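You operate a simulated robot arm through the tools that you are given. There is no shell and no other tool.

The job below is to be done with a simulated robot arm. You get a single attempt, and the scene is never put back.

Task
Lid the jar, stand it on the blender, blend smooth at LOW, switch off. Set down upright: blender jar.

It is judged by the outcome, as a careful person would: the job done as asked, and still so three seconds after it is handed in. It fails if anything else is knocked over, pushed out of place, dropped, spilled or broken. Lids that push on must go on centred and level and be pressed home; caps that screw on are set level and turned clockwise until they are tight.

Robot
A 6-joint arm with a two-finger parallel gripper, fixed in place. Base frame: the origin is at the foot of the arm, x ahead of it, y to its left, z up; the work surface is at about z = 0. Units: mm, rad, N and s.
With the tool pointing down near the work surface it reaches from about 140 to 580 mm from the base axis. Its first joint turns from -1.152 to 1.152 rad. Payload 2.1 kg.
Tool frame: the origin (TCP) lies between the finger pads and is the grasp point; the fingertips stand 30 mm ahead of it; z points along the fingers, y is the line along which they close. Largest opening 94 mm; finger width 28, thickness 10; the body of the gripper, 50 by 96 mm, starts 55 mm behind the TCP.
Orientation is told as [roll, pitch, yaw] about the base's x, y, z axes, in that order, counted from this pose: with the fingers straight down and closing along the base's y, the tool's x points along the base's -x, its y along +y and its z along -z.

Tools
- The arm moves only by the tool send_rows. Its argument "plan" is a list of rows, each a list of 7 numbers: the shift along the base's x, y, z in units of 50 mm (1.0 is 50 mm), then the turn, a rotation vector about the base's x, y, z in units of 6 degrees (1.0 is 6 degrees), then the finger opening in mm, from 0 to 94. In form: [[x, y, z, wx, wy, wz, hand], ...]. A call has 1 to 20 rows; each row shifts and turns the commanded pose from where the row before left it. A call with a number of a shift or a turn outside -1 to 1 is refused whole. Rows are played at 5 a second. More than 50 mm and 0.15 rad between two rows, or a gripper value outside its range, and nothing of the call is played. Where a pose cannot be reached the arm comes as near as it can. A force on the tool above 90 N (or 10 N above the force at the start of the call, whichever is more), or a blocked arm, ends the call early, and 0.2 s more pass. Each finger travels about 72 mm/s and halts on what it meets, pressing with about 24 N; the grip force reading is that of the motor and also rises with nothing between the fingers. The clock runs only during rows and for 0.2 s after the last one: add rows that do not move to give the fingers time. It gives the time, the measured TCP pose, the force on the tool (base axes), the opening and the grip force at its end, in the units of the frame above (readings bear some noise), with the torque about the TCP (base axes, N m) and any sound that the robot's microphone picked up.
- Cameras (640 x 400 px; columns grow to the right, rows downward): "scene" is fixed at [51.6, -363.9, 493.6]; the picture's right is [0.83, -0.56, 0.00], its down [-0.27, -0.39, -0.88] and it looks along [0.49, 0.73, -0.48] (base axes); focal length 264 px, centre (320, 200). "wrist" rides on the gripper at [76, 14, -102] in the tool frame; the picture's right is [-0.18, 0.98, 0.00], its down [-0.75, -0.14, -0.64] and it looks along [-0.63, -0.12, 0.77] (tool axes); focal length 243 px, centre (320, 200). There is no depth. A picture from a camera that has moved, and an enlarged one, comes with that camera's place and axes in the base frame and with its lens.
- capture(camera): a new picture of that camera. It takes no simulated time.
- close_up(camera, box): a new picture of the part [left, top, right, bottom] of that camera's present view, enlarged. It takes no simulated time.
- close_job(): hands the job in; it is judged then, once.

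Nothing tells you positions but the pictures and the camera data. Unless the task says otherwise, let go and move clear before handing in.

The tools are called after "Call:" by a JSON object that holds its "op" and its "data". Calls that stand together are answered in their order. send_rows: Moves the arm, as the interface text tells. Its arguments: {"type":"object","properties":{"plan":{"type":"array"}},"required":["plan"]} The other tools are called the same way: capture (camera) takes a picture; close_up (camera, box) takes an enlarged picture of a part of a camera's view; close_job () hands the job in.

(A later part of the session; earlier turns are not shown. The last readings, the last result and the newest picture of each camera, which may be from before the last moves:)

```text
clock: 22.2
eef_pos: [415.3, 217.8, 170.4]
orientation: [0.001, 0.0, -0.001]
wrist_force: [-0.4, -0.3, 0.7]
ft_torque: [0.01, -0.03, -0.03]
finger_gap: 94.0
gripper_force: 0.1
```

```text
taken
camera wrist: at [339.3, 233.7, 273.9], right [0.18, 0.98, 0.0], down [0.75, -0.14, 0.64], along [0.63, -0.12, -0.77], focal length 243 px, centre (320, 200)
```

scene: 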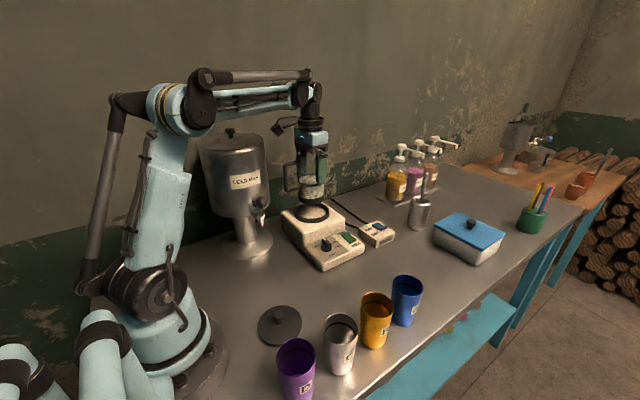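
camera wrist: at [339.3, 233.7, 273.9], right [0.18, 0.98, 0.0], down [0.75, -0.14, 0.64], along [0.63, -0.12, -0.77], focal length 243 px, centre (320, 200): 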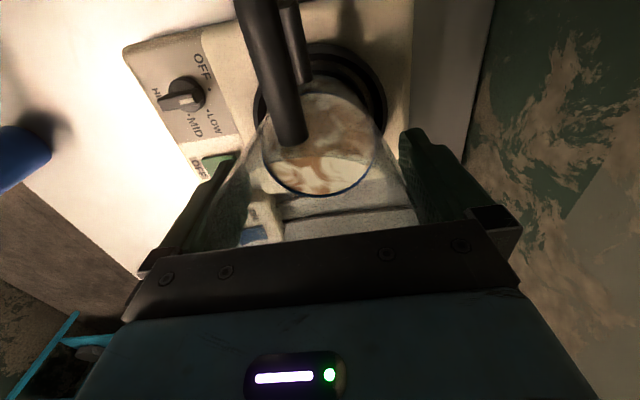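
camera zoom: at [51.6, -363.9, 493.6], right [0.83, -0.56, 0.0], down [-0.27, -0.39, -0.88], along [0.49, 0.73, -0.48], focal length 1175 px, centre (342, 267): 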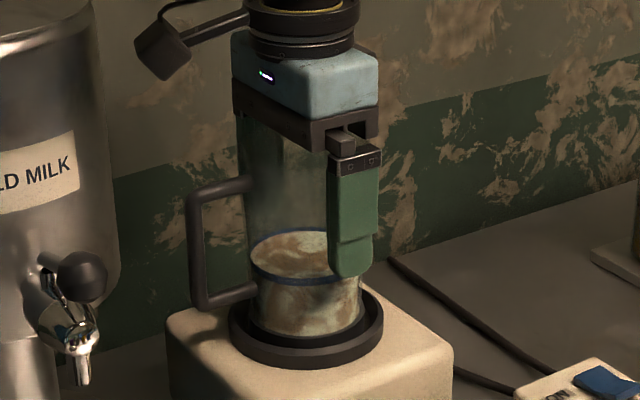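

The jar stands upright in the ring. I'm raising straight up off it.

Call:
{"op": "send_rows", "data": {"plan": [[0, 0, 0.2, 0, 0, 0, 94], [0, 0, 0.4, 0, 0, 0, 94], [0, 0, 0.6, 0, 0, 0, 94], [0, 0, 0.8, 0, 0, 0, 94], [0, 0, 0.8, 0, 0, 0, 94], [0, 0, 0.2, 0, 0, 0, 94], [0, 0, 0, 0, 0, 0, 94]]}}

Call:
{"op": "capture", "data": {"camera": "wrist"}}

Call:
{"op": "close_up", "data": {"camera": "scene", "box": [265, 140, 365, 230]}}

Call:
{"op": "close_up", "data": {"camera": "wrist", "box": [230, 20, 410, 160]}}

```text
clock: 23.8
eef_pos: [414.7, 220.4, 321.5]
orientation: [0.0, 0.001, 0.0]
wrist_force: [0.3, 1.0, 0.3]
ft_torque: [0.02, 0.01, 0.0]
finger_gap: 94.0
gripper_force: 0.0
```

```text
taken
camera wrist: at [338.7, 233.6, 425.4], right [0.18, 0.98, 0.0], down [0.75, -0.14, 0.64], along [0.63, -0.12, -0.77], focal length 243 px, centre (320, 200)
```

wrist: 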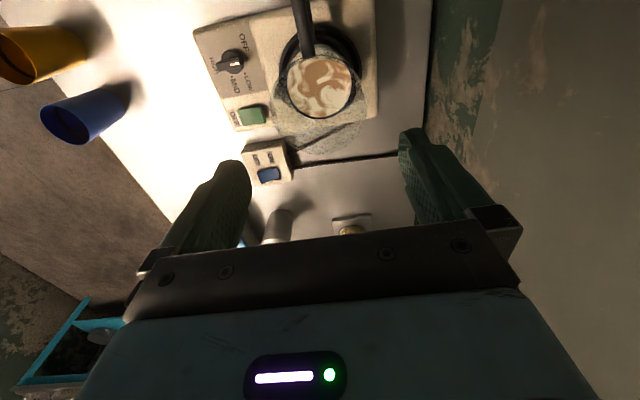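

```text
4.44 times, centred on (315, 185) of scene
camera zoom: at [51.6, -363.9, 493.6], right [0.83, -0.56, 0.0], down [-0.27, -0.39, -0.88], along [0.49, 0.73, -0.48], focal length 1175 px, centre (342, 267)
```

zoom: 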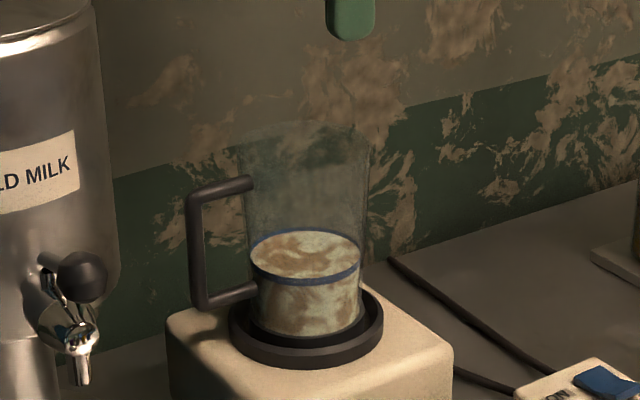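

```text
2.86 times, centred on (320, 90) of wrist
camera zoom: at [338.7, 233.6, 425.4], right [0.18, 0.98, 0.0], down [0.75, -0.14, 0.64], along [0.63, -0.12, -0.77], focal length 693 px, centre (320, 514)
```

zoom: 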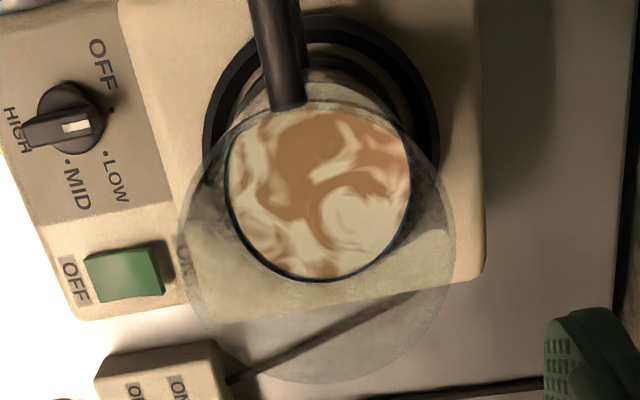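

The jar is well seated: rim centre at about (414.5, 219), rim top near z 211. Now I'll go back for the lid at about (181, -21).

Call:
{"op": "send_rows", "data": {"plan": [[-0.4, -0.8, 0, 0, 0, 0, 94], [-0.4, -0.8, 0, 0, 0, 0, 94], [-0.4, -0.8, 0, 0, 0, 0, 94], [-0.4, -0.8, 0, 0, 0, 0, 94], [-0.4, -0.8, 0, 0, 0, 0, 80], [-0.4, -0.8, 0, 0, 0, 0, 60], [-0.57, 0, -0.6, 0, 0, 0, 50], [-0.57, 0, -0.6, 0, 0, 0, 50], [-0.57, 0, -0.6, 0, 0, 0, 50], [-0.57, 0, -0.6, 0, 0, 0, 50], [0, 0, 0, 0, 0, 0, 50]]}}

Call:
{"op": "capture", "data": {"camera": "wrist"}}

Call:
{"op": "capture", "data": {"camera": "scene"}}

Call:
{"op": "close_up", "data": {"camera": "wrist", "box": [240, 20, 400, 160]}}

```text
clock: 26.2
eef_pos: [178.1, -18.9, 198.7]
orientation: [0.0, 0.0, -0.001]
wrist_force: [0.1, 0.8, 0.4]
ft_torque: [0.0, 0.01, 0.03]
finger_gap: 50.0
gripper_force: 0.1
```

```text
taken
camera wrist: at [103.3, -5.7, 302.1], right [0.18, 0.98, 0.0], down [0.75, -0.14, 0.64], along [0.63, -0.12, -0.77], focal length 243 px, centre (320, 200)
```

wrist: 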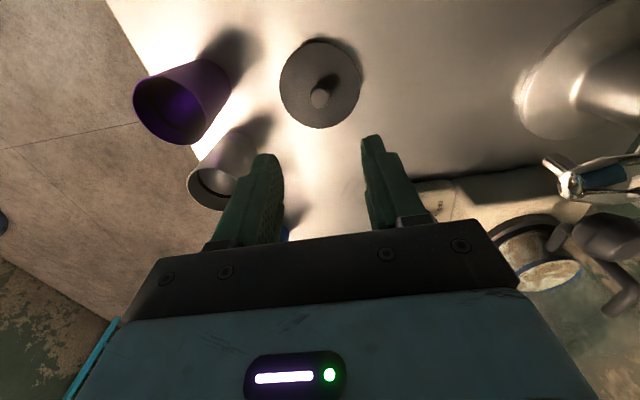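

```text
taken
```

scene: 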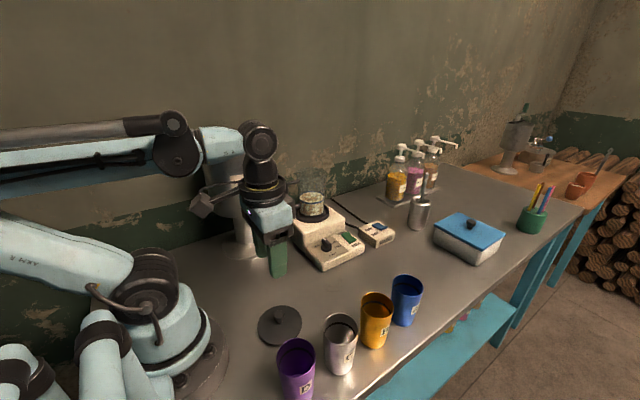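

```text
2.86 times, centred on (320, 90) of wrist
camera zoom: at [103.3, -5.7, 302.1], right [0.18, 0.98, 0.0], down [0.75, -0.14, 0.64], along [0.63, -0.12, -0.77], focal length 693 px, centre (320, 514)
```

zoom: 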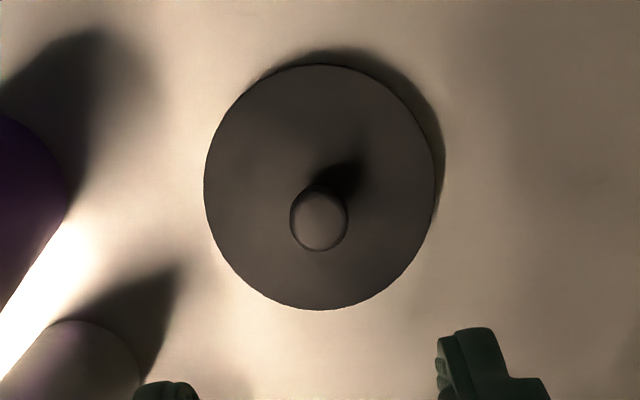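

The lid's knob is at about (184, -21) with its top near z 35. I'm descending over it with the fingers open 50 mm.

Call:
{"op": "send_rows", "data": {"plan": [[0.1, -0.026, -0.5, 0, 0, 0, 50], [0, 0, -0.6, 0, 0, 0, 50], [0, 0, -0.6, 0, 0, 0, 50], [0, 0, -0.6, 0, 0, 0, 50], [0, 0, -0.3, 0, 0, 0, 50], [0, 0, 0, 0, 0, 0, 50]]}}

Call:
{"op": "capture", "data": {"camera": "wrist"}}

Call:
{"op": "close_up", "data": {"camera": "scene", "box": [230, 260, 340, 370]}}

```text
clock: 27.6
eef_pos: [185.0, -21.8, 69.1]
orientation: [0.0, -0.001, 0.0]
wrist_force: [0.6, -0.2, 0.2]
ft_torque: [-0.03, -0.02, -0.01]
finger_gap: 49.8
gripper_force: 0.1
```

```text
taken
camera wrist: at [109.5, -8.0, 172.1], right [0.18, 0.98, 0.0], down [0.75, -0.14, 0.64], along [0.63, -0.12, -0.77], focal length 243 px, centre (320, 200)
```

wrist: 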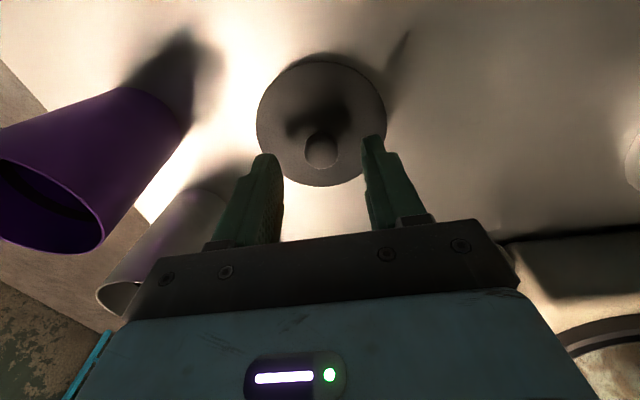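

```text
3.64 times, centred on (285, 315) of scene
camera zoom: at [51.6, -363.9, 493.6], right [0.83, -0.56, 0.0], down [-0.27, -0.39, -0.88], along [0.49, 0.73, -0.48], focal length 962 px, centre (447, -218)
```

zoom: 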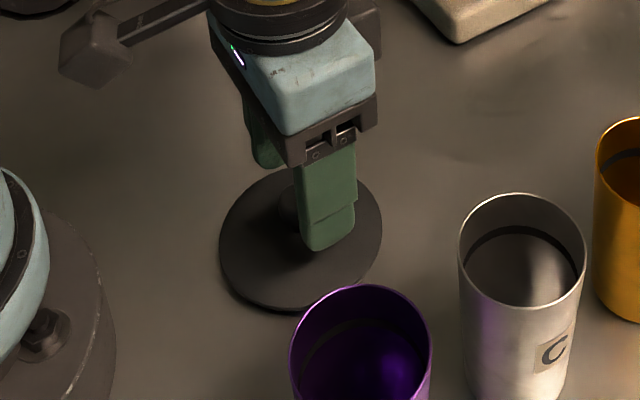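

Call:
{"op": "close_up", "data": {"camera": "wrist", "box": [250, 50, 390, 200]}}

```text
2.67 times, centred on (320, 125) of wrist
camera zoom: at [109.5, -8.0, 172.1], right [0.18, 0.98, 0.0], down [0.75, -0.14, 0.64], along [0.63, -0.12, -0.77], focal length 647 px, centre (320, 400)
```

zoom: 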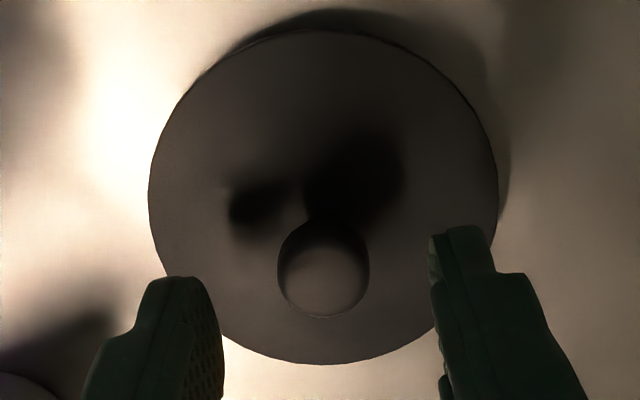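

The knob is aligned within about 1 mm. I'm descending to bracket it, with fingertips just above the lid plate.

Call:
{"op": "send_rows", "data": {"plan": [[0, 0, -0.2, 0, 0, 0, 50], [0, 0, -0.1, 0, 0, 0, 50], [0, 0, -0.1, 0, 0, 0, 50], [0, 0, -0.06, 0, 0, 0, 50], [0, 0, 0, 0, 0, 0, 50]]}}

Call:
{"op": "close_up", "data": {"camera": "scene", "box": [245, 280, 325, 350]}}

Call:
{"op": "close_up", "data": {"camera": "wrist", "box": [250, 50, 390, 200]}}

```text
clock: 28.8
eef_pos: [185.6, -21.5, 47.4]
orientation: [0.0, 0.0, -0.001]
wrist_force: [-0.4, 0.2, -0.2]
ft_torque: [0.0, 0.01, 0.01]
finger_gap: 49.7
gripper_force: 0.0
```

```text
5.71 times, centred on (285, 315) of scene
camera zoom: at [51.6, -363.9, 493.6], right [0.83, -0.56, 0.0], down [-0.27, -0.39, -0.88], along [0.49, 0.73, -0.48], focal length 1511 px, centre (520, -457)
```

zoom: 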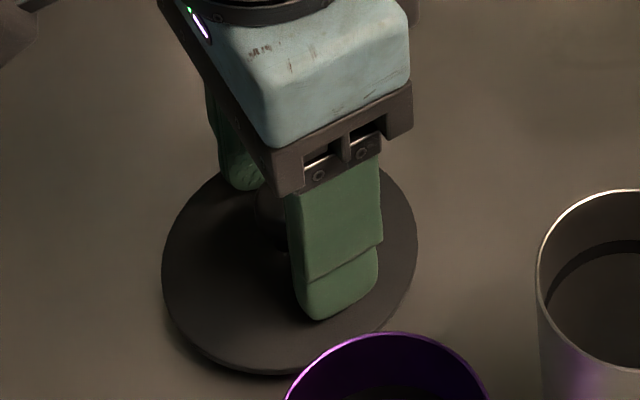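

```text
2.67 times, centred on (320, 125) of wrist
camera zoom: at [109.9, -7.7, 150.8], right [0.18, 0.98, 0.0], down [0.75, -0.14, 0.64], along [0.63, -0.12, -0.77], focal length 647 px, centre (320, 400)
```

zoom: 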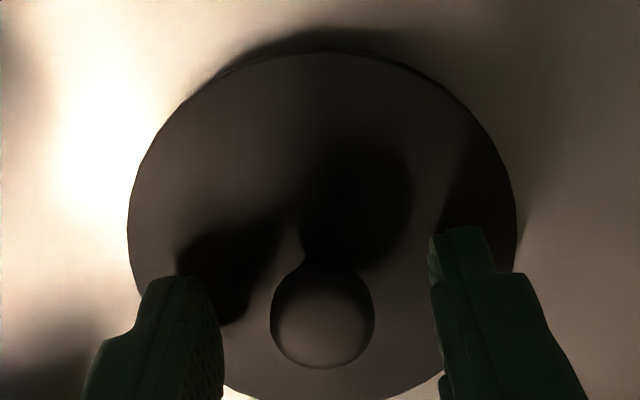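

Call:
{"op": "send_rows", "data": {"plan": [[0, 0, -0.05, 0, 0, 0, 50], [0, 0, 0, 0, 0, 0, 50]]}}

```text
clock: 29.4
eef_pos: [185.5, -22.2, 44.0]
orientation: [0.0, 0.0, 0.0]
wrist_force: [0.5, 0.1, 0.2]
ft_torque: [0.01, -0.03, -0.02]
finger_gap: 49.7
gripper_force: 0.0
```

The tips are just above the plate with no contact force. I'm closing on the knob.

Call:
{"op": "send_rows", "data": {"plan": [[0, 0, 0, 0, 0, 0, 36], [0, 0, 0, 0, 0, 0, 28], [0, 0, 0, 0, 0, 0, 22], [0, 0, 0, 0, 0, 0, 10], [0, 0, 0, 0, 0, 0, 5], [0, 0, 0, 0, 0, 0, 5]]}}

Call:
{"op": "close_up", "data": {"camera": "wrist", "box": [250, 50, 390, 200]}}

```text
clock: 30.8
eef_pos: [185.4, -22.2, 45.0]
orientation: [0.001, 0.0, 0.0]
wrist_force: [-0.4, 0.8, 0.1]
ft_torque: [-0.01, -0.01, 0.01]
finger_gap: 20.7
gripper_force: 24.0
```

```text
2.67 times, centred on (320, 125) of wrist
camera zoom: at [109.9, -7.9, 148.4], right [0.18, 0.98, 0.0], down [0.75, -0.14, 0.64], along [0.63, -0.12, -0.77], focal length 647 px, centre (320, 400)
```

zoom: 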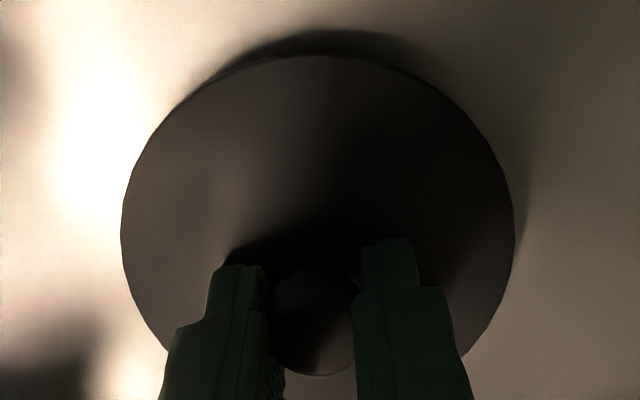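

The knob is gripped at a 20.7 mm gap and 24 N. I'm lifting gently and checking that the lid is level.

Call:
{"op": "send_rows", "data": {"plan": [[0, 0, 0.1, 0, 0, 0, 5], [0, 0, 0.2, 0, 0, 0, 5], [0, 0, 0.4, 0, 0, 0, 5], [0, 0, 0.6, 0, 0, 0, 5], [0, 0, 0.6, 0, 0, 0, 5], [0, 0, 0.3, 0, 0, 0, 5], [0, 0, 0, 0, 0, 0, 5]]}}

Call:
{"op": "close_up", "data": {"camera": "scene", "box": [220, 210, 340, 330]}}

Call:
{"op": "capture", "data": {"camera": "wrist"}}

```text
clock: 32.4
eef_pos: [185.9, -21.8, 156.1]
orientation: [0.001, -0.002, -0.001]
wrist_force: [0.4, -0.8, 0.1]
ft_torque: [-0.04, -0.01, 0.03]
finger_gap: 20.3
gripper_force: 24.0
```

```text
3.33 times, centred on (280, 270) of scene
camera zoom: at [51.6, -363.9, 493.6], right [0.83, -0.56, 0.0], down [-0.27, -0.39, -0.88], along [0.49, 0.73, -0.48], focal length 882 px, centre (453, -33)
```

zoom: 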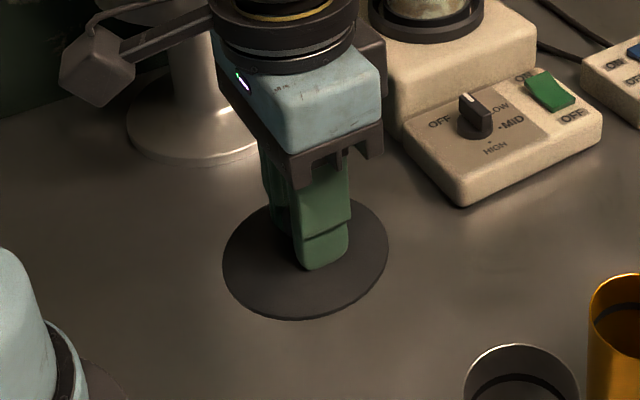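

```text
taken
camera wrist: at [109.7, -8.1, 259.3], right [0.18, 0.98, 0.0], down [0.75, -0.14, 0.64], along [0.63, -0.12, -0.77], focal length 243 px, centre (320, 200)
```

wrist: 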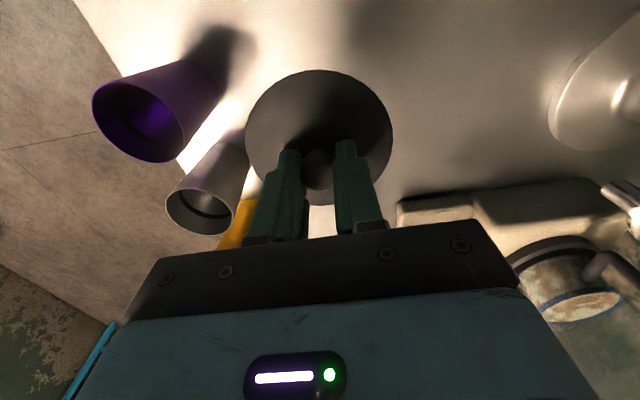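

The lid lifted level with no slip. I'll measure its centre relative to the gripper before transporting.

Call:
{"op": "close_up", "data": {"camera": "wrist", "box": [235, 60, 405, 215]}}

```text
2.58 times, centred on (320, 138) of wrist
camera zoom: at [109.7, -8.1, 259.3], right [0.18, 0.98, 0.0], down [0.75, -0.14, 0.64], along [0.63, -0.12, -0.77], focal length 626 px, centre (320, 361)
```

zoom: 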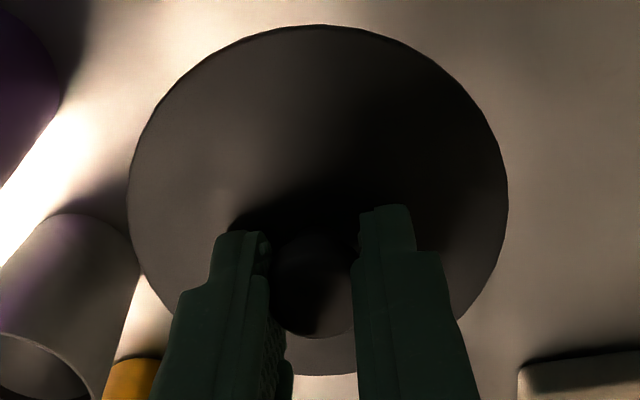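

The lid centre matches the gripper axis within about 1 mm. I'm carrying it up and over to above the jar.

Call:
{"op": "send_rows", "data": {"plan": [[0.3, 0, 0.5, 0, 0, 0, 5], [0.5, 0, 0.7, 0, 0, 0, 5], [0.5, 0, 0.7, 0, 0, 0, 5], [0.5, 0, 0.7, 0, 0, 0, 5], [0.3, 0, 0.6, 0, 0, 0, 5], [0.1, 0, 0.1, 0, 0, 0, 5], [0.15, 0.3, 0, 0, 0, 0, 5], [0.3, 0.6, 0, 0, 0, 0, 5], [0.34, 0.68, 0, 0, 0, 0, 5], [0.34, 0.68, 0, 0, 0, 0, 5], [0.34, 0.68, 0, 0, 0, 0, 5], [0.34, 0.68, 0, 0, 0, 0, 5], [0.3, 0.6, 0, 0, 0, 0, 5], [0.18, 0.4, 0, 0, 0, 0, 5], [0.09, 0.2, 0, 0, 0, 0, 5], [0, 0, 0, 0, 0, 0, 5]]}}

Call:
{"op": "capture", "data": {"camera": "wrist"}}

Call:
{"op": "capture", "data": {"camera": "scene"}}

```text
clock: 35.8
eef_pos: [415.2, 220.5, 320.5]
orientation: [0.0, 0.001, 0.0]
wrist_force: [-0.4, -0.5, -0.3]
ft_torque: [0.02, 0.0, 0.0]
finger_gap: 20.4
gripper_force: 24.2
```

```text
taken
camera wrist: at [338.8, 234.7, 423.0], right [0.18, 0.98, 0.0], down [0.75, -0.14, 0.64], along [0.63, -0.12, -0.77], focal length 243 px, centre (320, 200)
```

wrist: 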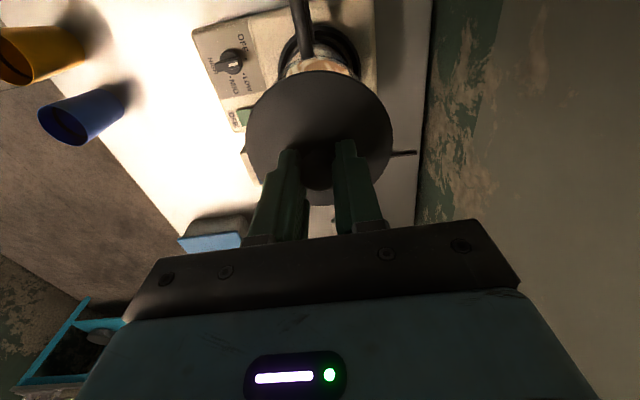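

```text
taken
```

scene: 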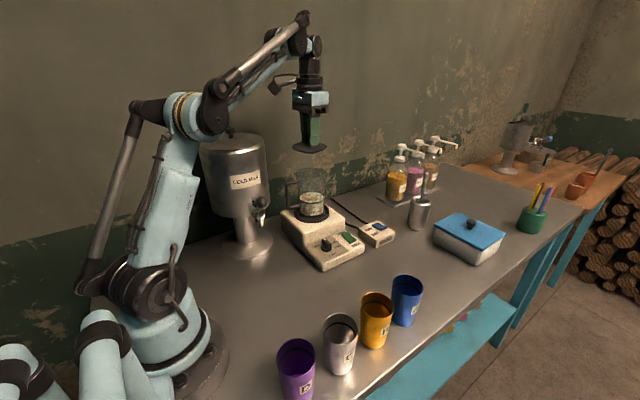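

The lid is above the jar. I'll apply a small correction of about -1.7 mm in y and lower to about 20 mm above the rim for a visual check.

Call:
{"op": "send_rows", "data": {"plan": [[-0.008, -0.034, -0.3, 0, 0, 0, 5], [0, 0, -0.3, 0, 0, 0, 5], [0, 0, -0.2, 0, 0, 0, 5], [0, 0, -0.1, 0, 0, 0, 5], [0, 0, 0, 0, 0, 0, 5]]}}

Call:
{"op": "close_up", "data": {"camera": "scene", "box": [275, 120, 355, 220]}}

Call:
{"op": "close_up", "data": {"camera": "wrist", "box": [235, 20, 405, 210]}}

```text
clock: 37.0
eef_pos: [413.7, 217.9, 274.1]
orientation: [-0.001, 0.0, 0.0]
wrist_force: [-0.5, 0.4, -0.5]
ft_torque: [-0.04, 0.0, -0.02]
finger_gap: 20.1
gripper_force: 24.0
```

```text
4.00 times, centred on (315, 170) of scene
camera zoom: at [51.6, -363.9, 493.6], right [0.83, -0.56, 0.0], down [-0.27, -0.39, -0.88], along [0.49, 0.73, -0.48], focal length 1058 px, centre (340, 320)
```

zoom: 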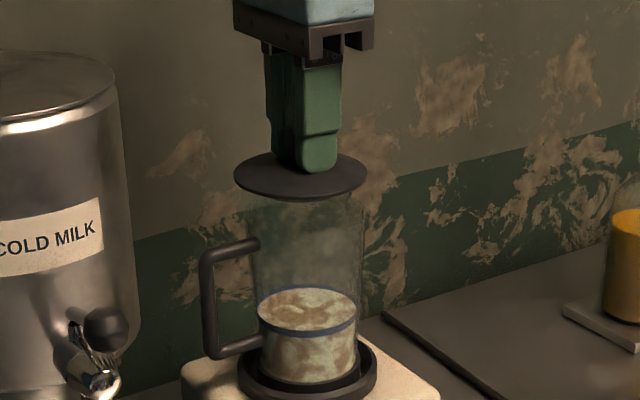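

```text
2.11 times, centred on (320, 115) of wrist
camera zoom: at [338.0, 232.4, 377.3], right [0.18, 0.98, 0.0], down [0.75, -0.14, 0.64], along [0.63, -0.12, -0.77], focal length 511 px, centre (320, 379)
```

zoom: 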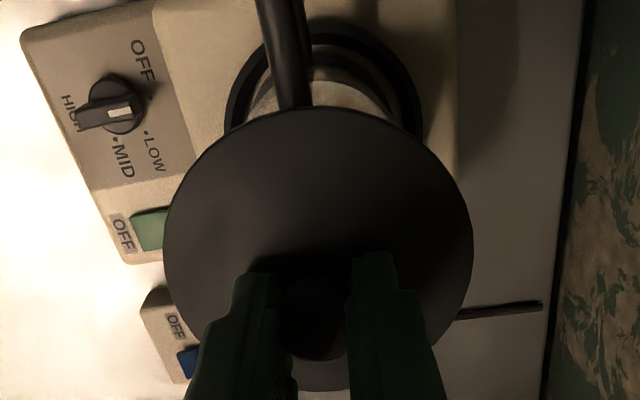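

Call:
{"op": "close_up", "data": {"camera": "scene", "box": [285, 150, 345, 200]}}

```text
8.00 times, centred on (315, 175) of scene
camera zoom: at [51.6, -363.9, 493.6], right [0.83, -0.56, 0.0], down [-0.27, -0.39, -0.88], along [0.49, 0.73, -0.48], focal length 2116 px, centre (360, 400)
```

zoom: 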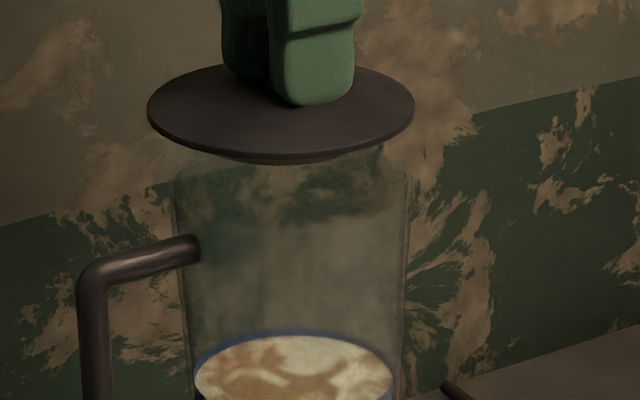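

The scene zoom shows the lid about 2.5 mm to the -x side of the jar axis. I'm correcting by +2.8 mm in x and rechecking.

Call:
{"op": "send_rows", "data": {"plan": [[0.056, -0.004, 0, 0, 0, 0, 5], [0, 0, -0.1, 0, 0, 0, 5], [0, 0, -0.06, 0, 0, 0, 5], [0, 0, 0, 0, 0, 0, 5]]}}

Call:
{"op": "close_up", "data": {"camera": "scene", "box": [285, 150, 345, 200]}}

Call:
{"op": "close_up", "data": {"camera": "wrist", "box": [235, 20, 405, 210]}}

```text
clock: 38.0
eef_pos: [417.8, 217.3, 266.4]
orientation: [-0.002, 0.001, 0.001]
wrist_force: [1.1, -0.3, -0.2]
ft_torque: [0.03, 0.01, 0.0]
finger_gap: 20.5
gripper_force: 23.5
```

```text
8.00 times, centred on (315, 175) of scene
camera zoom: at [51.6, -363.9, 493.6], right [0.83, -0.56, 0.0], down [-0.27, -0.39, -0.88], along [0.49, 0.73, -0.48], focal length 2116 px, centre (360, 400)
```

zoom: 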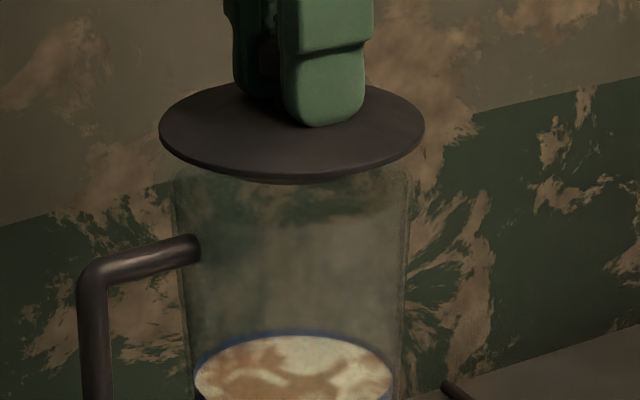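

```text
2.11 times, centred on (320, 115) of wrist
camera zoom: at [341.5, 231.3, 369.9], right [0.18, 0.98, 0.0], down [0.75, -0.14, 0.64], along [0.63, -0.12, -0.77], focal length 511 px, centre (320, 379)
```

zoom: 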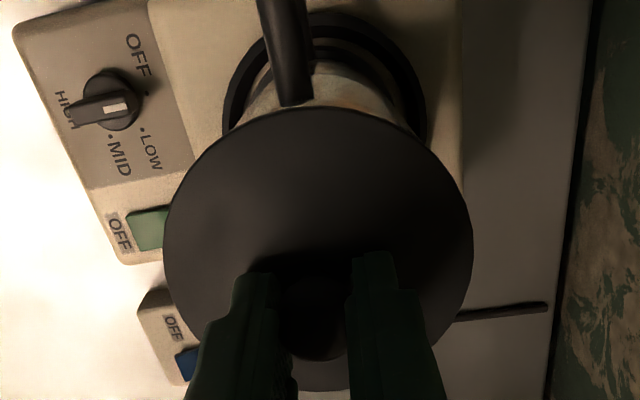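

The lid is now within 1 mm; I'll trim slightly and lower in small steps until contact.

Call:
{"op": "send_rows", "data": {"plan": [[-0.01, 0.014, -0.05, 0, 0, 0, 5], [0, 0, -0.05, 0, 0, 0, 5], [0, 0, 0, 0, 0, 0, 5]]}}

Call:
{"op": "close_up", "data": {"camera": "scene", "box": [285, 150, 345, 200]}}

```text
clock: 38.8
eef_pos: [417.0, 217.2, 261.8]
orientation: [0.001, 0.001, -0.001]
wrist_force: [-0.2, 0.0, 0.3]
ft_torque: [0.01, 0.0, 0.03]
finger_gap: 20.7
gripper_force: 23.8
```

```text
8.00 times, centred on (315, 175) of scene
camera zoom: at [51.6, -363.9, 493.6], right [0.83, -0.56, 0.0], down [-0.27, -0.39, -0.88], along [0.49, 0.73, -0.48], focal length 2116 px, centre (360, 400)
```

zoom: 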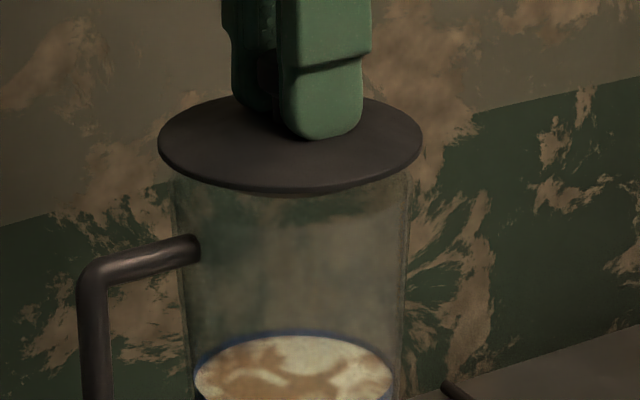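

Call:
{"op": "send_rows", "data": {"plan": [[0.006, 0.012, -0.03, 0, 0, 0, 5], [0, 0, -0.03, 0, 0, 0, 5], [0, 0, 0, 0, 0, 0, 5]]}}

Call:
{"op": "close_up", "data": {"camera": "wrist", "box": [235, 20, 405, 210]}}

```text
clock: 39.6
eef_pos: [417.5, 218.3, 258.5]
orientation: [-0.001, 0.001, 0.001]
wrist_force: [-0.4, 0.2, 0.8]
ft_torque: [-0.05, -0.03, 0.02]
finger_gap: 20.4
gripper_force: 24.3
```

```text
2.11 times, centred on (320, 115) of wrist
camera zoom: at [341.2, 232.2, 361.9], right [0.18, 0.98, 0.0], down [0.75, -0.14, 0.64], along [0.63, -0.12, -0.77], focal length 511 px, centre (320, 379)
```

zoom: 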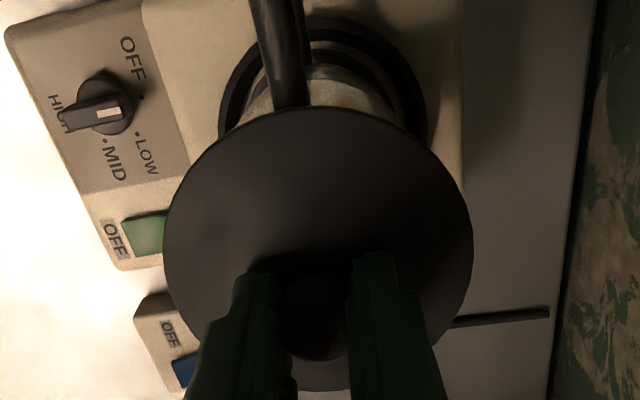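

Aligned and no contact yet. I'm continuing down.

Call:
{"op": "send_rows", "data": {"plan": [[0, 0, -0.03, 0, 0, 0, 5], [0, 0, -0.03, 0, 0, 0, 5], [0, 0, 0, 0, 0, 0, 5]]}}

Call:
{"op": "close_up", "data": {"camera": "scene", "box": [285, 150, 345, 200]}}

```text
clock: 40.4
eef_pos: [417.0, 218.0, 256.2]
orientation: [0.0, 0.0, -0.001]
wrist_force: [0.4, -0.9, -0.9]
ft_torque: [-0.02, -0.02, -0.01]
finger_gap: 20.5
gripper_force: 23.7
```

```text
8.00 times, centred on (315, 175) of scene
camera zoom: at [51.6, -363.9, 493.6], right [0.83, -0.56, 0.0], down [-0.27, -0.39, -0.88], along [0.49, 0.73, -0.48], focal length 2116 px, centre (360, 400)
```

zoom: 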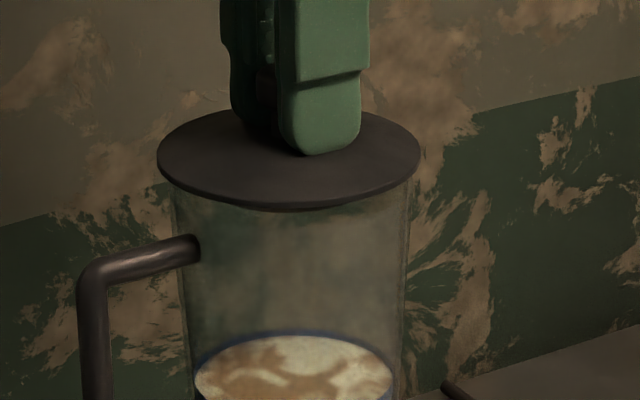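

Call:
{"op": "send_rows", "data": {"plan": [[0.008, -0.004, -0.03, 0, 0, 0, 5], [0, 0, -0.03, 0, 0, 0, 5], [0, 0, 0, 0, 0, 0, 5]]}}

```text
clock: 41.2
eef_pos: [417.6, 217.1, 253.1]
orientation: [0.0, -0.001, -0.001]
wrist_force: [1.0, -0.1, -0.6]
ft_torque: [-0.02, -0.03, -0.01]
finger_gap: 20.6
gripper_force: 24.1
```

Call:
{"op": "send_rows", "data": {"plan": [[0, 0, -0.03, 0, 0, 0, 5], [0, 0, 0, 0, 0, 0, 5]]}}

Call:
{"op": "close_up", "data": {"camera": "scene", "box": [285, 150, 345, 200]}}

```text
clock: 41.8
eef_pos: [417.3, 218.3, 250.7]
orientation: [-0.001, -0.001, 0.001]
wrist_force: [0.0, 0.5, 0.9]
ft_torque: [-0.03, -0.02, 0.02]
finger_gap: 20.5
gripper_force: 23.7
```

```text
8.00 times, centred on (315, 175) of scene
camera zoom: at [51.6, -363.9, 493.6], right [0.83, -0.56, 0.0], down [-0.27, -0.39, -0.88], along [0.49, 0.73, -0.48], focal length 2116 px, centre (360, 400)
```

zoom: 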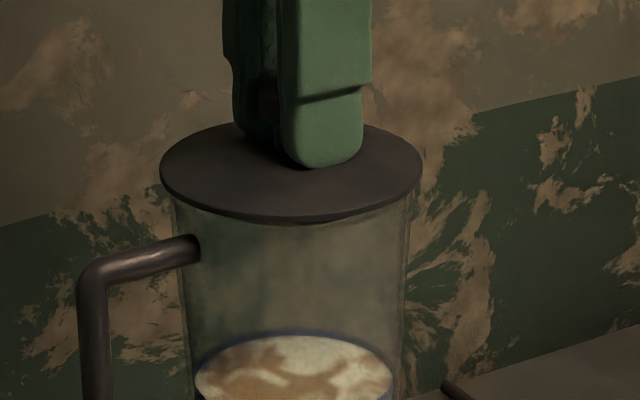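

Call:
{"op": "send_rows", "data": {"plan": [[0, 0, -0.03, 0, 0, 0, 5], [0, 0, 0, 0, 0, 0, 5]]}}

```text
clock: 42.4
eef_pos: [417.7, 217.6, 250.3]
orientation: [-0.001, 0.001, -0.001]
wrist_force: [-1.3, -0.3, -0.8]
ft_torque: [-0.03, 0.0, -0.01]
finger_gap: 20.7
gripper_force: 24.2
```

Call:
{"op": "send_rows", "data": {"plan": [[0, 0, -0.03, 0, 0, 0, 5], [0, 0, 0, 0, 0, 0, 5]]}}

Call:
{"op": "close_up", "data": {"camera": "scene", "box": [285, 150, 345, 200]}}

```text
clock: 43.0
eef_pos: [419.2, 218.9, 249.2]
orientation: [0.0, -0.001, 0.0]
wrist_force: [-0.3, 0.1, -0.4]
ft_torque: [0.02, -0.03, 0.03]
finger_gap: 20.5
gripper_force: 24.4
```

```text
8.00 times, centred on (315, 175) of scene
camera zoom: at [51.6, -363.9, 493.6], right [0.83, -0.56, 0.0], down [-0.27, -0.39, -0.88], along [0.49, 0.73, -0.48], focal length 2116 px, centre (360, 400)
```

zoom: 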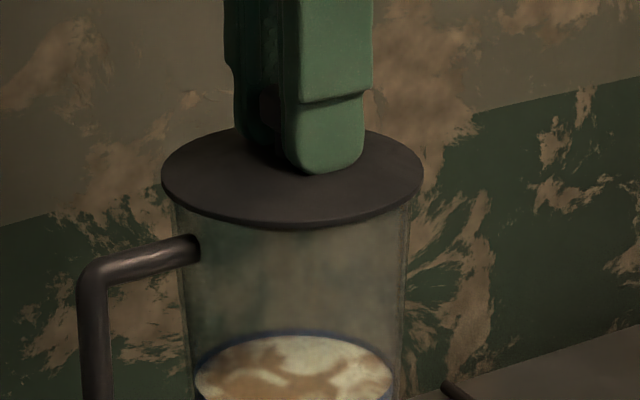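

Call:
{"op": "send_rows", "data": {"plan": [[-0.008, 0.004, -0.03, 0, 0, 0, 5], [0, 0, 0, 0, 0, 0, 5]]}}

```text
clock: 43.6
eef_pos: [418.1, 219.3, 246.9]
orientation: [0.001, 0.0, 0.001]
wrist_force: [0.7, -0.5, -0.2]
ft_torque: [-0.01, -0.02, -0.01]
finger_gap: 20.6
gripper_force: 24.1
```

Call:
{"op": "send_rows", "data": {"plan": [[0, 0, -0.03, 0, 0, 0, 5], [0, 0, 0, 0, 0, 0, 5]]}}

Call:
{"op": "close_up", "data": {"camera": "scene", "box": [285, 150, 345, 200]}}

Call:
{"op": "close_up", "data": {"camera": "wrist", "box": [235, 20, 405, 210]}}

```text
clock: 44.2
eef_pos: [417.0, 218.7, 247.1]
orientation: [0.001, -0.002, 0.0]
wrist_force: [3.8, 3.3, 32.4]
ft_torque: [-0.1, 0.02, 0.04]
finger_gap: 20.2
gripper_force: 24.1
```

```text
8.00 times, centred on (315, 175) of scene
camera zoom: at [51.5, -363.9, 493.6], right [0.83, -0.56, 0.0], down [-0.27, -0.39, -0.88], along [0.49, 0.73, -0.47], focal length 2116 px, centre (360, 400)
```

zoom: 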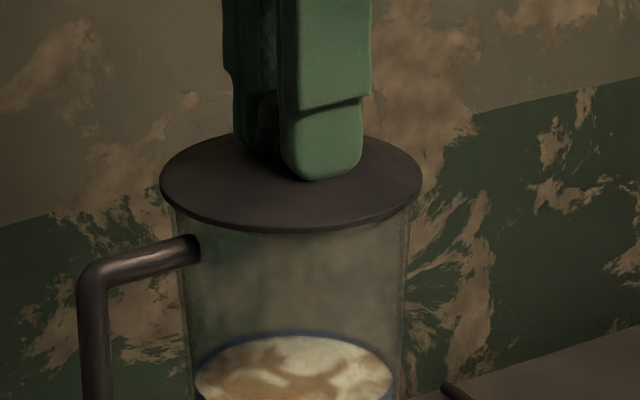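

```text
2.11 times, centred on (320, 115) of wrist
camera zoom: at [341.3, 232.3, 350.1], right [0.18, 0.98, 0.0], down [0.75, -0.14, 0.64], along [0.63, -0.12, -0.77], focal length 511 px, centre (320, 379)
```

zoom: 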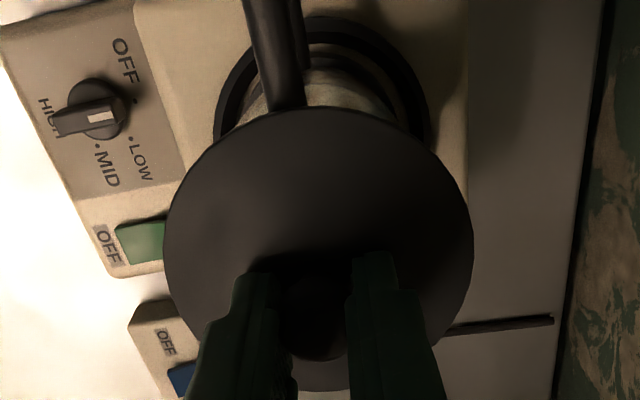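

Contact at 32 N. I'll look closely at the lid/rim interface to see whether it's seated or still sitting proud.

Call:
{"op": "close_up", "data": {"camera": "scene", "box": [300, 163, 345, 185]}}

Call:
{"op": "close_up", "data": {"camera": "scene", "box": [290, 160, 320, 190]}}

```text
14.22 times, centred on (322, 174) of scene
camera zoom: at [51.5, -363.9, 493.6], right [0.83, -0.56, 0.0], down [-0.27, -0.39, -0.88], along [0.49, 0.73, -0.47], focal length 3761 px, centre (284, 570)
```

zoom: 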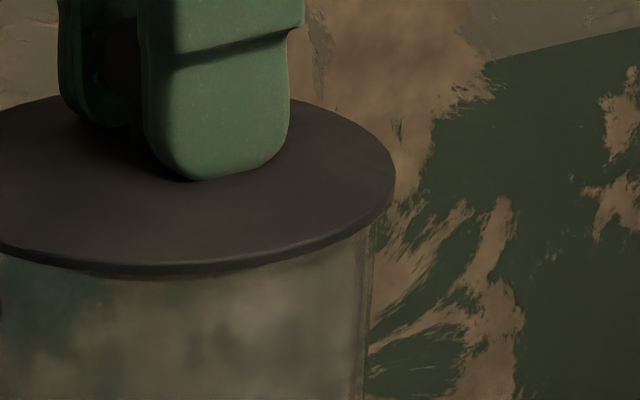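

```text
13.33 times, centred on (305, 175) of scene
camera zoom: at [51.5, -363.9, 493.6], right [0.83, -0.56, 0.0], down [-0.27, -0.39, -0.88], along [0.49, 0.73, -0.47], focal length 3526 px, centre (520, 533)
```

zoom: 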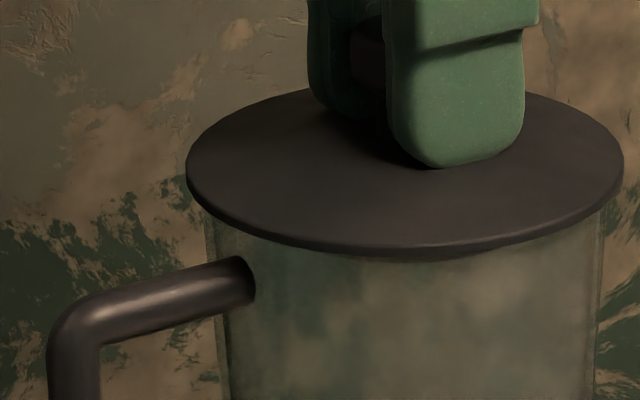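

The lid is level and centred on the rim. I'm pressing further down in 1 mm steps while watching force and travel.

Call:
{"op": "send_rows", "data": {"plan": [[0, 0, -0.02, 0, 0, 0, 5], [0, 0, 0, 0, 0, 0, 5]]}}

```text
clock: 44.8
eef_pos: [417.1, 217.9, 246.1]
orientation: [-0.001, -0.001, 0.0]
wrist_force: [7.0, 4.4, 61.3]
ft_torque: [-0.12, 0.07, 0.01]
finger_gap: 20.3
gripper_force: 24.1
```

Call:
{"op": "close_up", "data": {"camera": "scene", "box": [304, 174, 324, 186]}}

Call:
{"op": "close_up", "data": {"camera": "scene", "box": [292, 168, 312, 182]}}

Call:
{"op": "close_up", "data": {"camera": "scene", "box": [318, 166, 338, 180]}}

```text
16.00 times, centred on (314, 180) of scene
camera zoom: at [51.3, -364.0, 493.6], right [0.83, -0.56, 0.0], down [-0.27, -0.39, -0.88], along [0.49, 0.73, -0.47], focal length 4231 px, centre (416, 520)
```

zoom: 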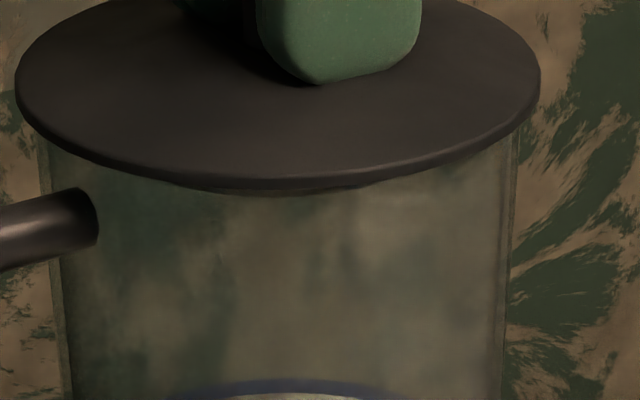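

```text
16.00 times, centred on (302, 175) of scene
camera zoom: at [51.3, -364.0, 493.6], right [0.83, -0.56, 0.0], down [-0.27, -0.39, -0.88], along [0.49, 0.73, -0.47], focal length 4231 px, centre (608, 600)
```

zoom: 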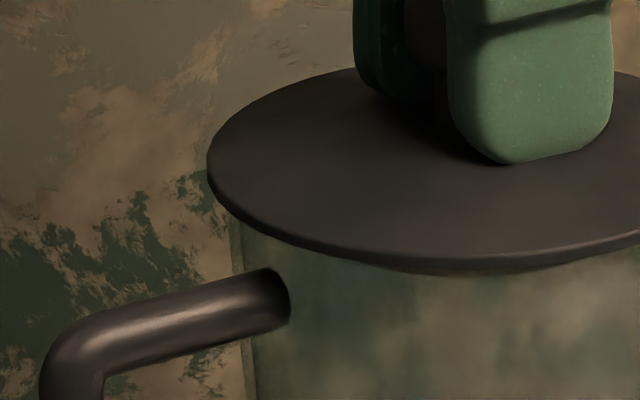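

```text
16.00 times, centred on (328, 173) of scene
camera zoom: at [51.3, -364.0, 493.6], right [0.83, -0.56, 0.0], down [-0.27, -0.39, -0.88], along [0.49, 0.73, -0.47], focal length 4231 px, centre (192, 632)
```

zoom: 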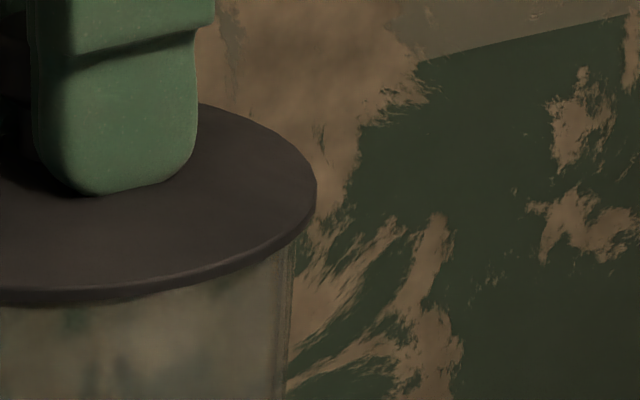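

The lid takes 61 N without moving further, and its plate appears at rim height. I'll ease off, release the knob and rise to inspect from another angle.

Call:
{"op": "send_rows", "data": {"plan": [[0, 0, 0.04, 0, 0, 0, 5], [0, 0, 0, 0, 0, 0, 20], [0, 0, 0, 0, 0, 0, 30], [0, 0, 0, 0, 0, 0, 44], [0, 0, 0, 0, 0, 0, 44], [0, 0, 0.2, 0, 0, 0, 44], [0, 0, 0.4, 0, 0, 0, 44], [0, 0, 0.5, 0, 0, 0, 44], [0, 0, 0, 0, 0, 0, 44]]}}

Call:
{"op": "close_up", "data": {"camera": "scene", "box": [285, 150, 345, 200]}}

Call:
{"op": "close_up", "data": {"camera": "wrist", "box": [225, 20, 415, 210]}}

```text
clock: 46.8
eef_pos: [418.3, 218.6, 300.8]
orientation: [0.0, -0.001, 0.0]
wrist_force: [0.2, -0.1, -0.9]
ft_torque: [0.0, -0.01, 0.0]
finger_gap: 44.0
gripper_force: 0.0
```

```text
8.00 times, centred on (315, 175) of scene
camera zoom: at [51.6, -363.9, 493.6], right [0.83, -0.56, 0.0], down [-0.27, -0.39, -0.88], along [0.49, 0.73, -0.48], focal length 2116 px, centre (360, 400)
```

zoom: 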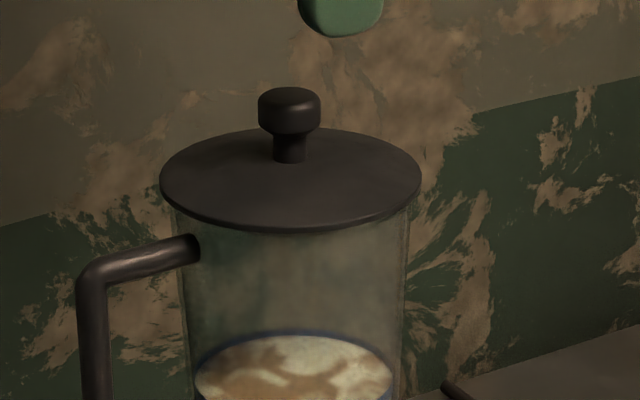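

```text
2.11 times, centred on (320, 115) of wrist
camera zoom: at [342.0, 232.8, 404.0], right [0.18, 0.98, 0.0], down [0.75, -0.14, 0.64], along [0.63, -0.12, -0.77], focal length 511 px, centre (320, 379)
```

zoom: 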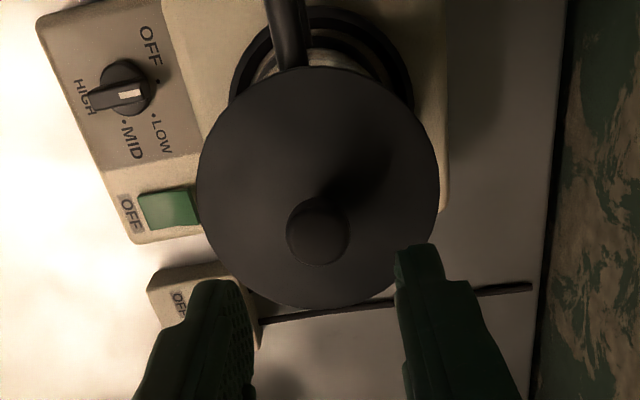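

The lid looks centred and level. I'll zoom hard on the interface.

Call:
{"op": "close_up", "data": {"camera": "scene", "box": [302, 168, 326, 186]}}

Call:
{"op": "close_up", "data": {"camera": "scene", "box": [322, 164, 342, 180]}}

```text
16.00 times, centred on (314, 177) of scene
camera zoom: at [51.6, -363.9, 493.6], right [0.83, -0.56, 0.0], down [-0.27, -0.39, -0.88], along [0.49, 0.73, -0.48], focal length 4231 px, centre (416, 568)
```

zoom: 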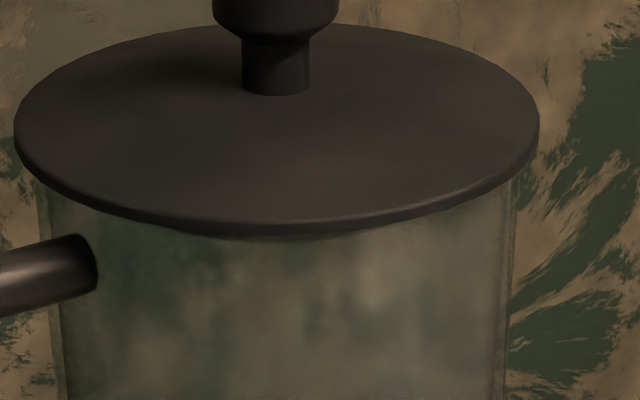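

```text
16.00 times, centred on (332, 172) of scene
camera zoom: at [51.6, -363.9, 493.6], right [0.83, -0.56, 0.0], down [-0.27, -0.39, -0.88], along [0.49, 0.73, -0.48], focal length 4231 px, centre (128, 648)
```

zoom: 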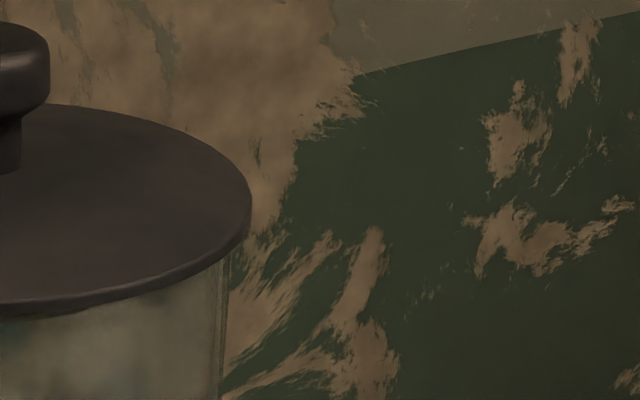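

A thin dark band (the plug seen through the glass) is visible just under the plate. To be sure it's home, I'll close the fingers and press squarely on top of the knob.

Call:
{"op": "send_rows", "data": {"plan": [[-0.05, 0, 0, 0, 0, 0, 20], [0, 0, 0, 0, 0, 0, 0], [0, 0, -0.2, 0, 0, 0, 0], [0, 0, -0.2, 0, 0, 0, 0], [0, 0, -0.1, 0, 0, 0, 0], [0, 0, 0, 0, 0, 0, 0]]}}

Call:
{"op": "close_up", "data": {"camera": "scene", "box": [285, 140, 345, 190]}}

Call:
{"op": "close_up", "data": {"camera": "wrist", "box": [225, 40, 415, 210]}}

```text
clock: 48.2
eef_pos: [414.5, 218.7, 274.2]
orientation: [0.0, 0.0, -0.001]
wrist_force: [-0.1, -1.0, -0.5]
ft_torque: [0.03, 0.01, 0.0]
finger_gap: 0.1
gripper_force: 23.7
```

```text
8.00 times, centred on (315, 165) of scene
camera zoom: at [51.6, -363.9, 493.6], right [0.83, -0.56, 0.0], down [-0.27, -0.39, -0.88], along [0.49, 0.73, -0.48], focal length 2116 px, centre (360, 480)
```

zoom: 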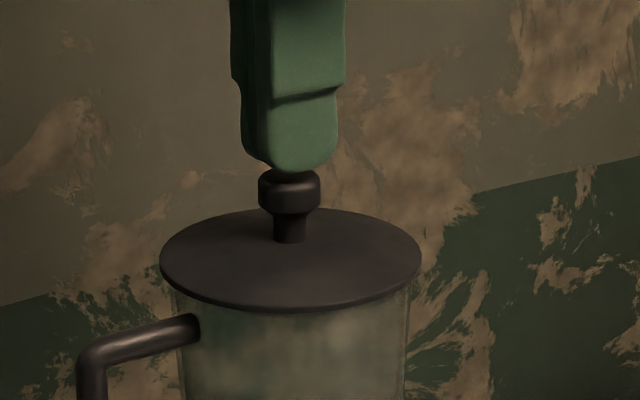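

```text
2.35 times, centred on (320, 125) of wrist
camera zoom: at [338.7, 232.2, 378.8], right [0.18, 0.98, 0.0], down [0.75, -0.14, 0.64], along [0.63, -0.12, -0.77], focal length 571 px, centre (320, 376)
```

zoom: 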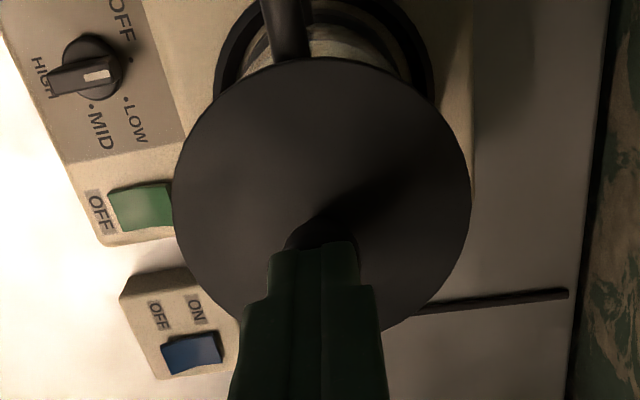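

The fingers are centred over the knob. I'm pressing down in small steps.

Call:
{"op": "send_rows", "data": {"plan": [[0, 0, -0.04, 0, 0, 0, 0], [0, 0, -0.04, 0, 0, 0, 0], [0, 0, 0, 0, 0, 0, 0]]}}

```text
clock: 49.0
eef_pos: [414.8, 218.9, 271.6]
orientation: [0.0, 0.0, 0.0]
wrist_force: [1.4, 0.6, 7.1]
ft_torque: [0.0, -0.02, 0.02]
finger_gap: 0.1
gripper_force: 24.2
```

Call:
{"op": "send_rows", "data": {"plan": [[0, 0, -0.02, 0, 0, 0, 0], [0, 0, 0, 0, 0, 0, 0]]}}

```text
clock: 49.6
eef_pos: [415.1, 218.7, 272.2]
orientation: [-0.001, -0.001, 0.0]
wrist_force: [4.3, -0.8, 26.3]
ft_torque: [0.02, -0.07, -0.01]
finger_gap: 0.0
gripper_force: 23.8
```

Call:
{"op": "send_rows", "data": {"plan": [[0, 0, -0.02, 0, 0, 0, 0], [0, 0, 0, 0, 0, 0, 0]]}}

```text
clock: 50.2
eef_pos: [414.0, 218.6, 271.4]
orientation: [0.001, -0.001, 0.002]
wrist_force: [7.3, 1.8, 51.0]
ft_torque: [0.07, -0.17, 0.0]
finger_gap: 0.0
gripper_force: 23.9
```

Call:
{"op": "send_rows", "data": {"plan": [[0, 0, -0.02, 0, 0, 0, 0], [0, 0, 0, 0, 0, 0, 0], [0, 0, 0, 0, 0, 0, 0]]}}

Call:
{"op": "close_up", "data": {"camera": "scene", "box": [285, 140, 345, 190]}}

```text
clock: 51.0
eef_pos: [413.0, 217.9, 271.1]
orientation: [0.001, -0.003, 0.001]
wrist_force: [10.4, 4.4, 68.1]
ft_torque: [0.12, -0.33, -0.02]
finger_gap: 0.0
gripper_force: 23.6
```

```text
8.00 times, centred on (315, 165) of scene
camera zoom: at [51.3, -364.0, 493.6], right [0.83, -0.56, 0.0], down [-0.26, -0.39, -0.88], along [0.49, 0.73, -0.47], focal length 2116 px, centre (360, 480)
```

zoom: 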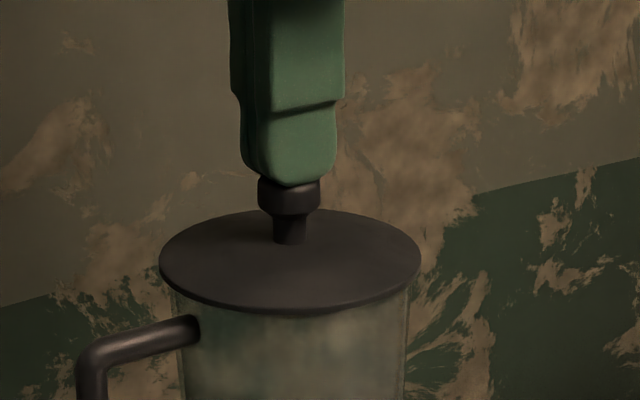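

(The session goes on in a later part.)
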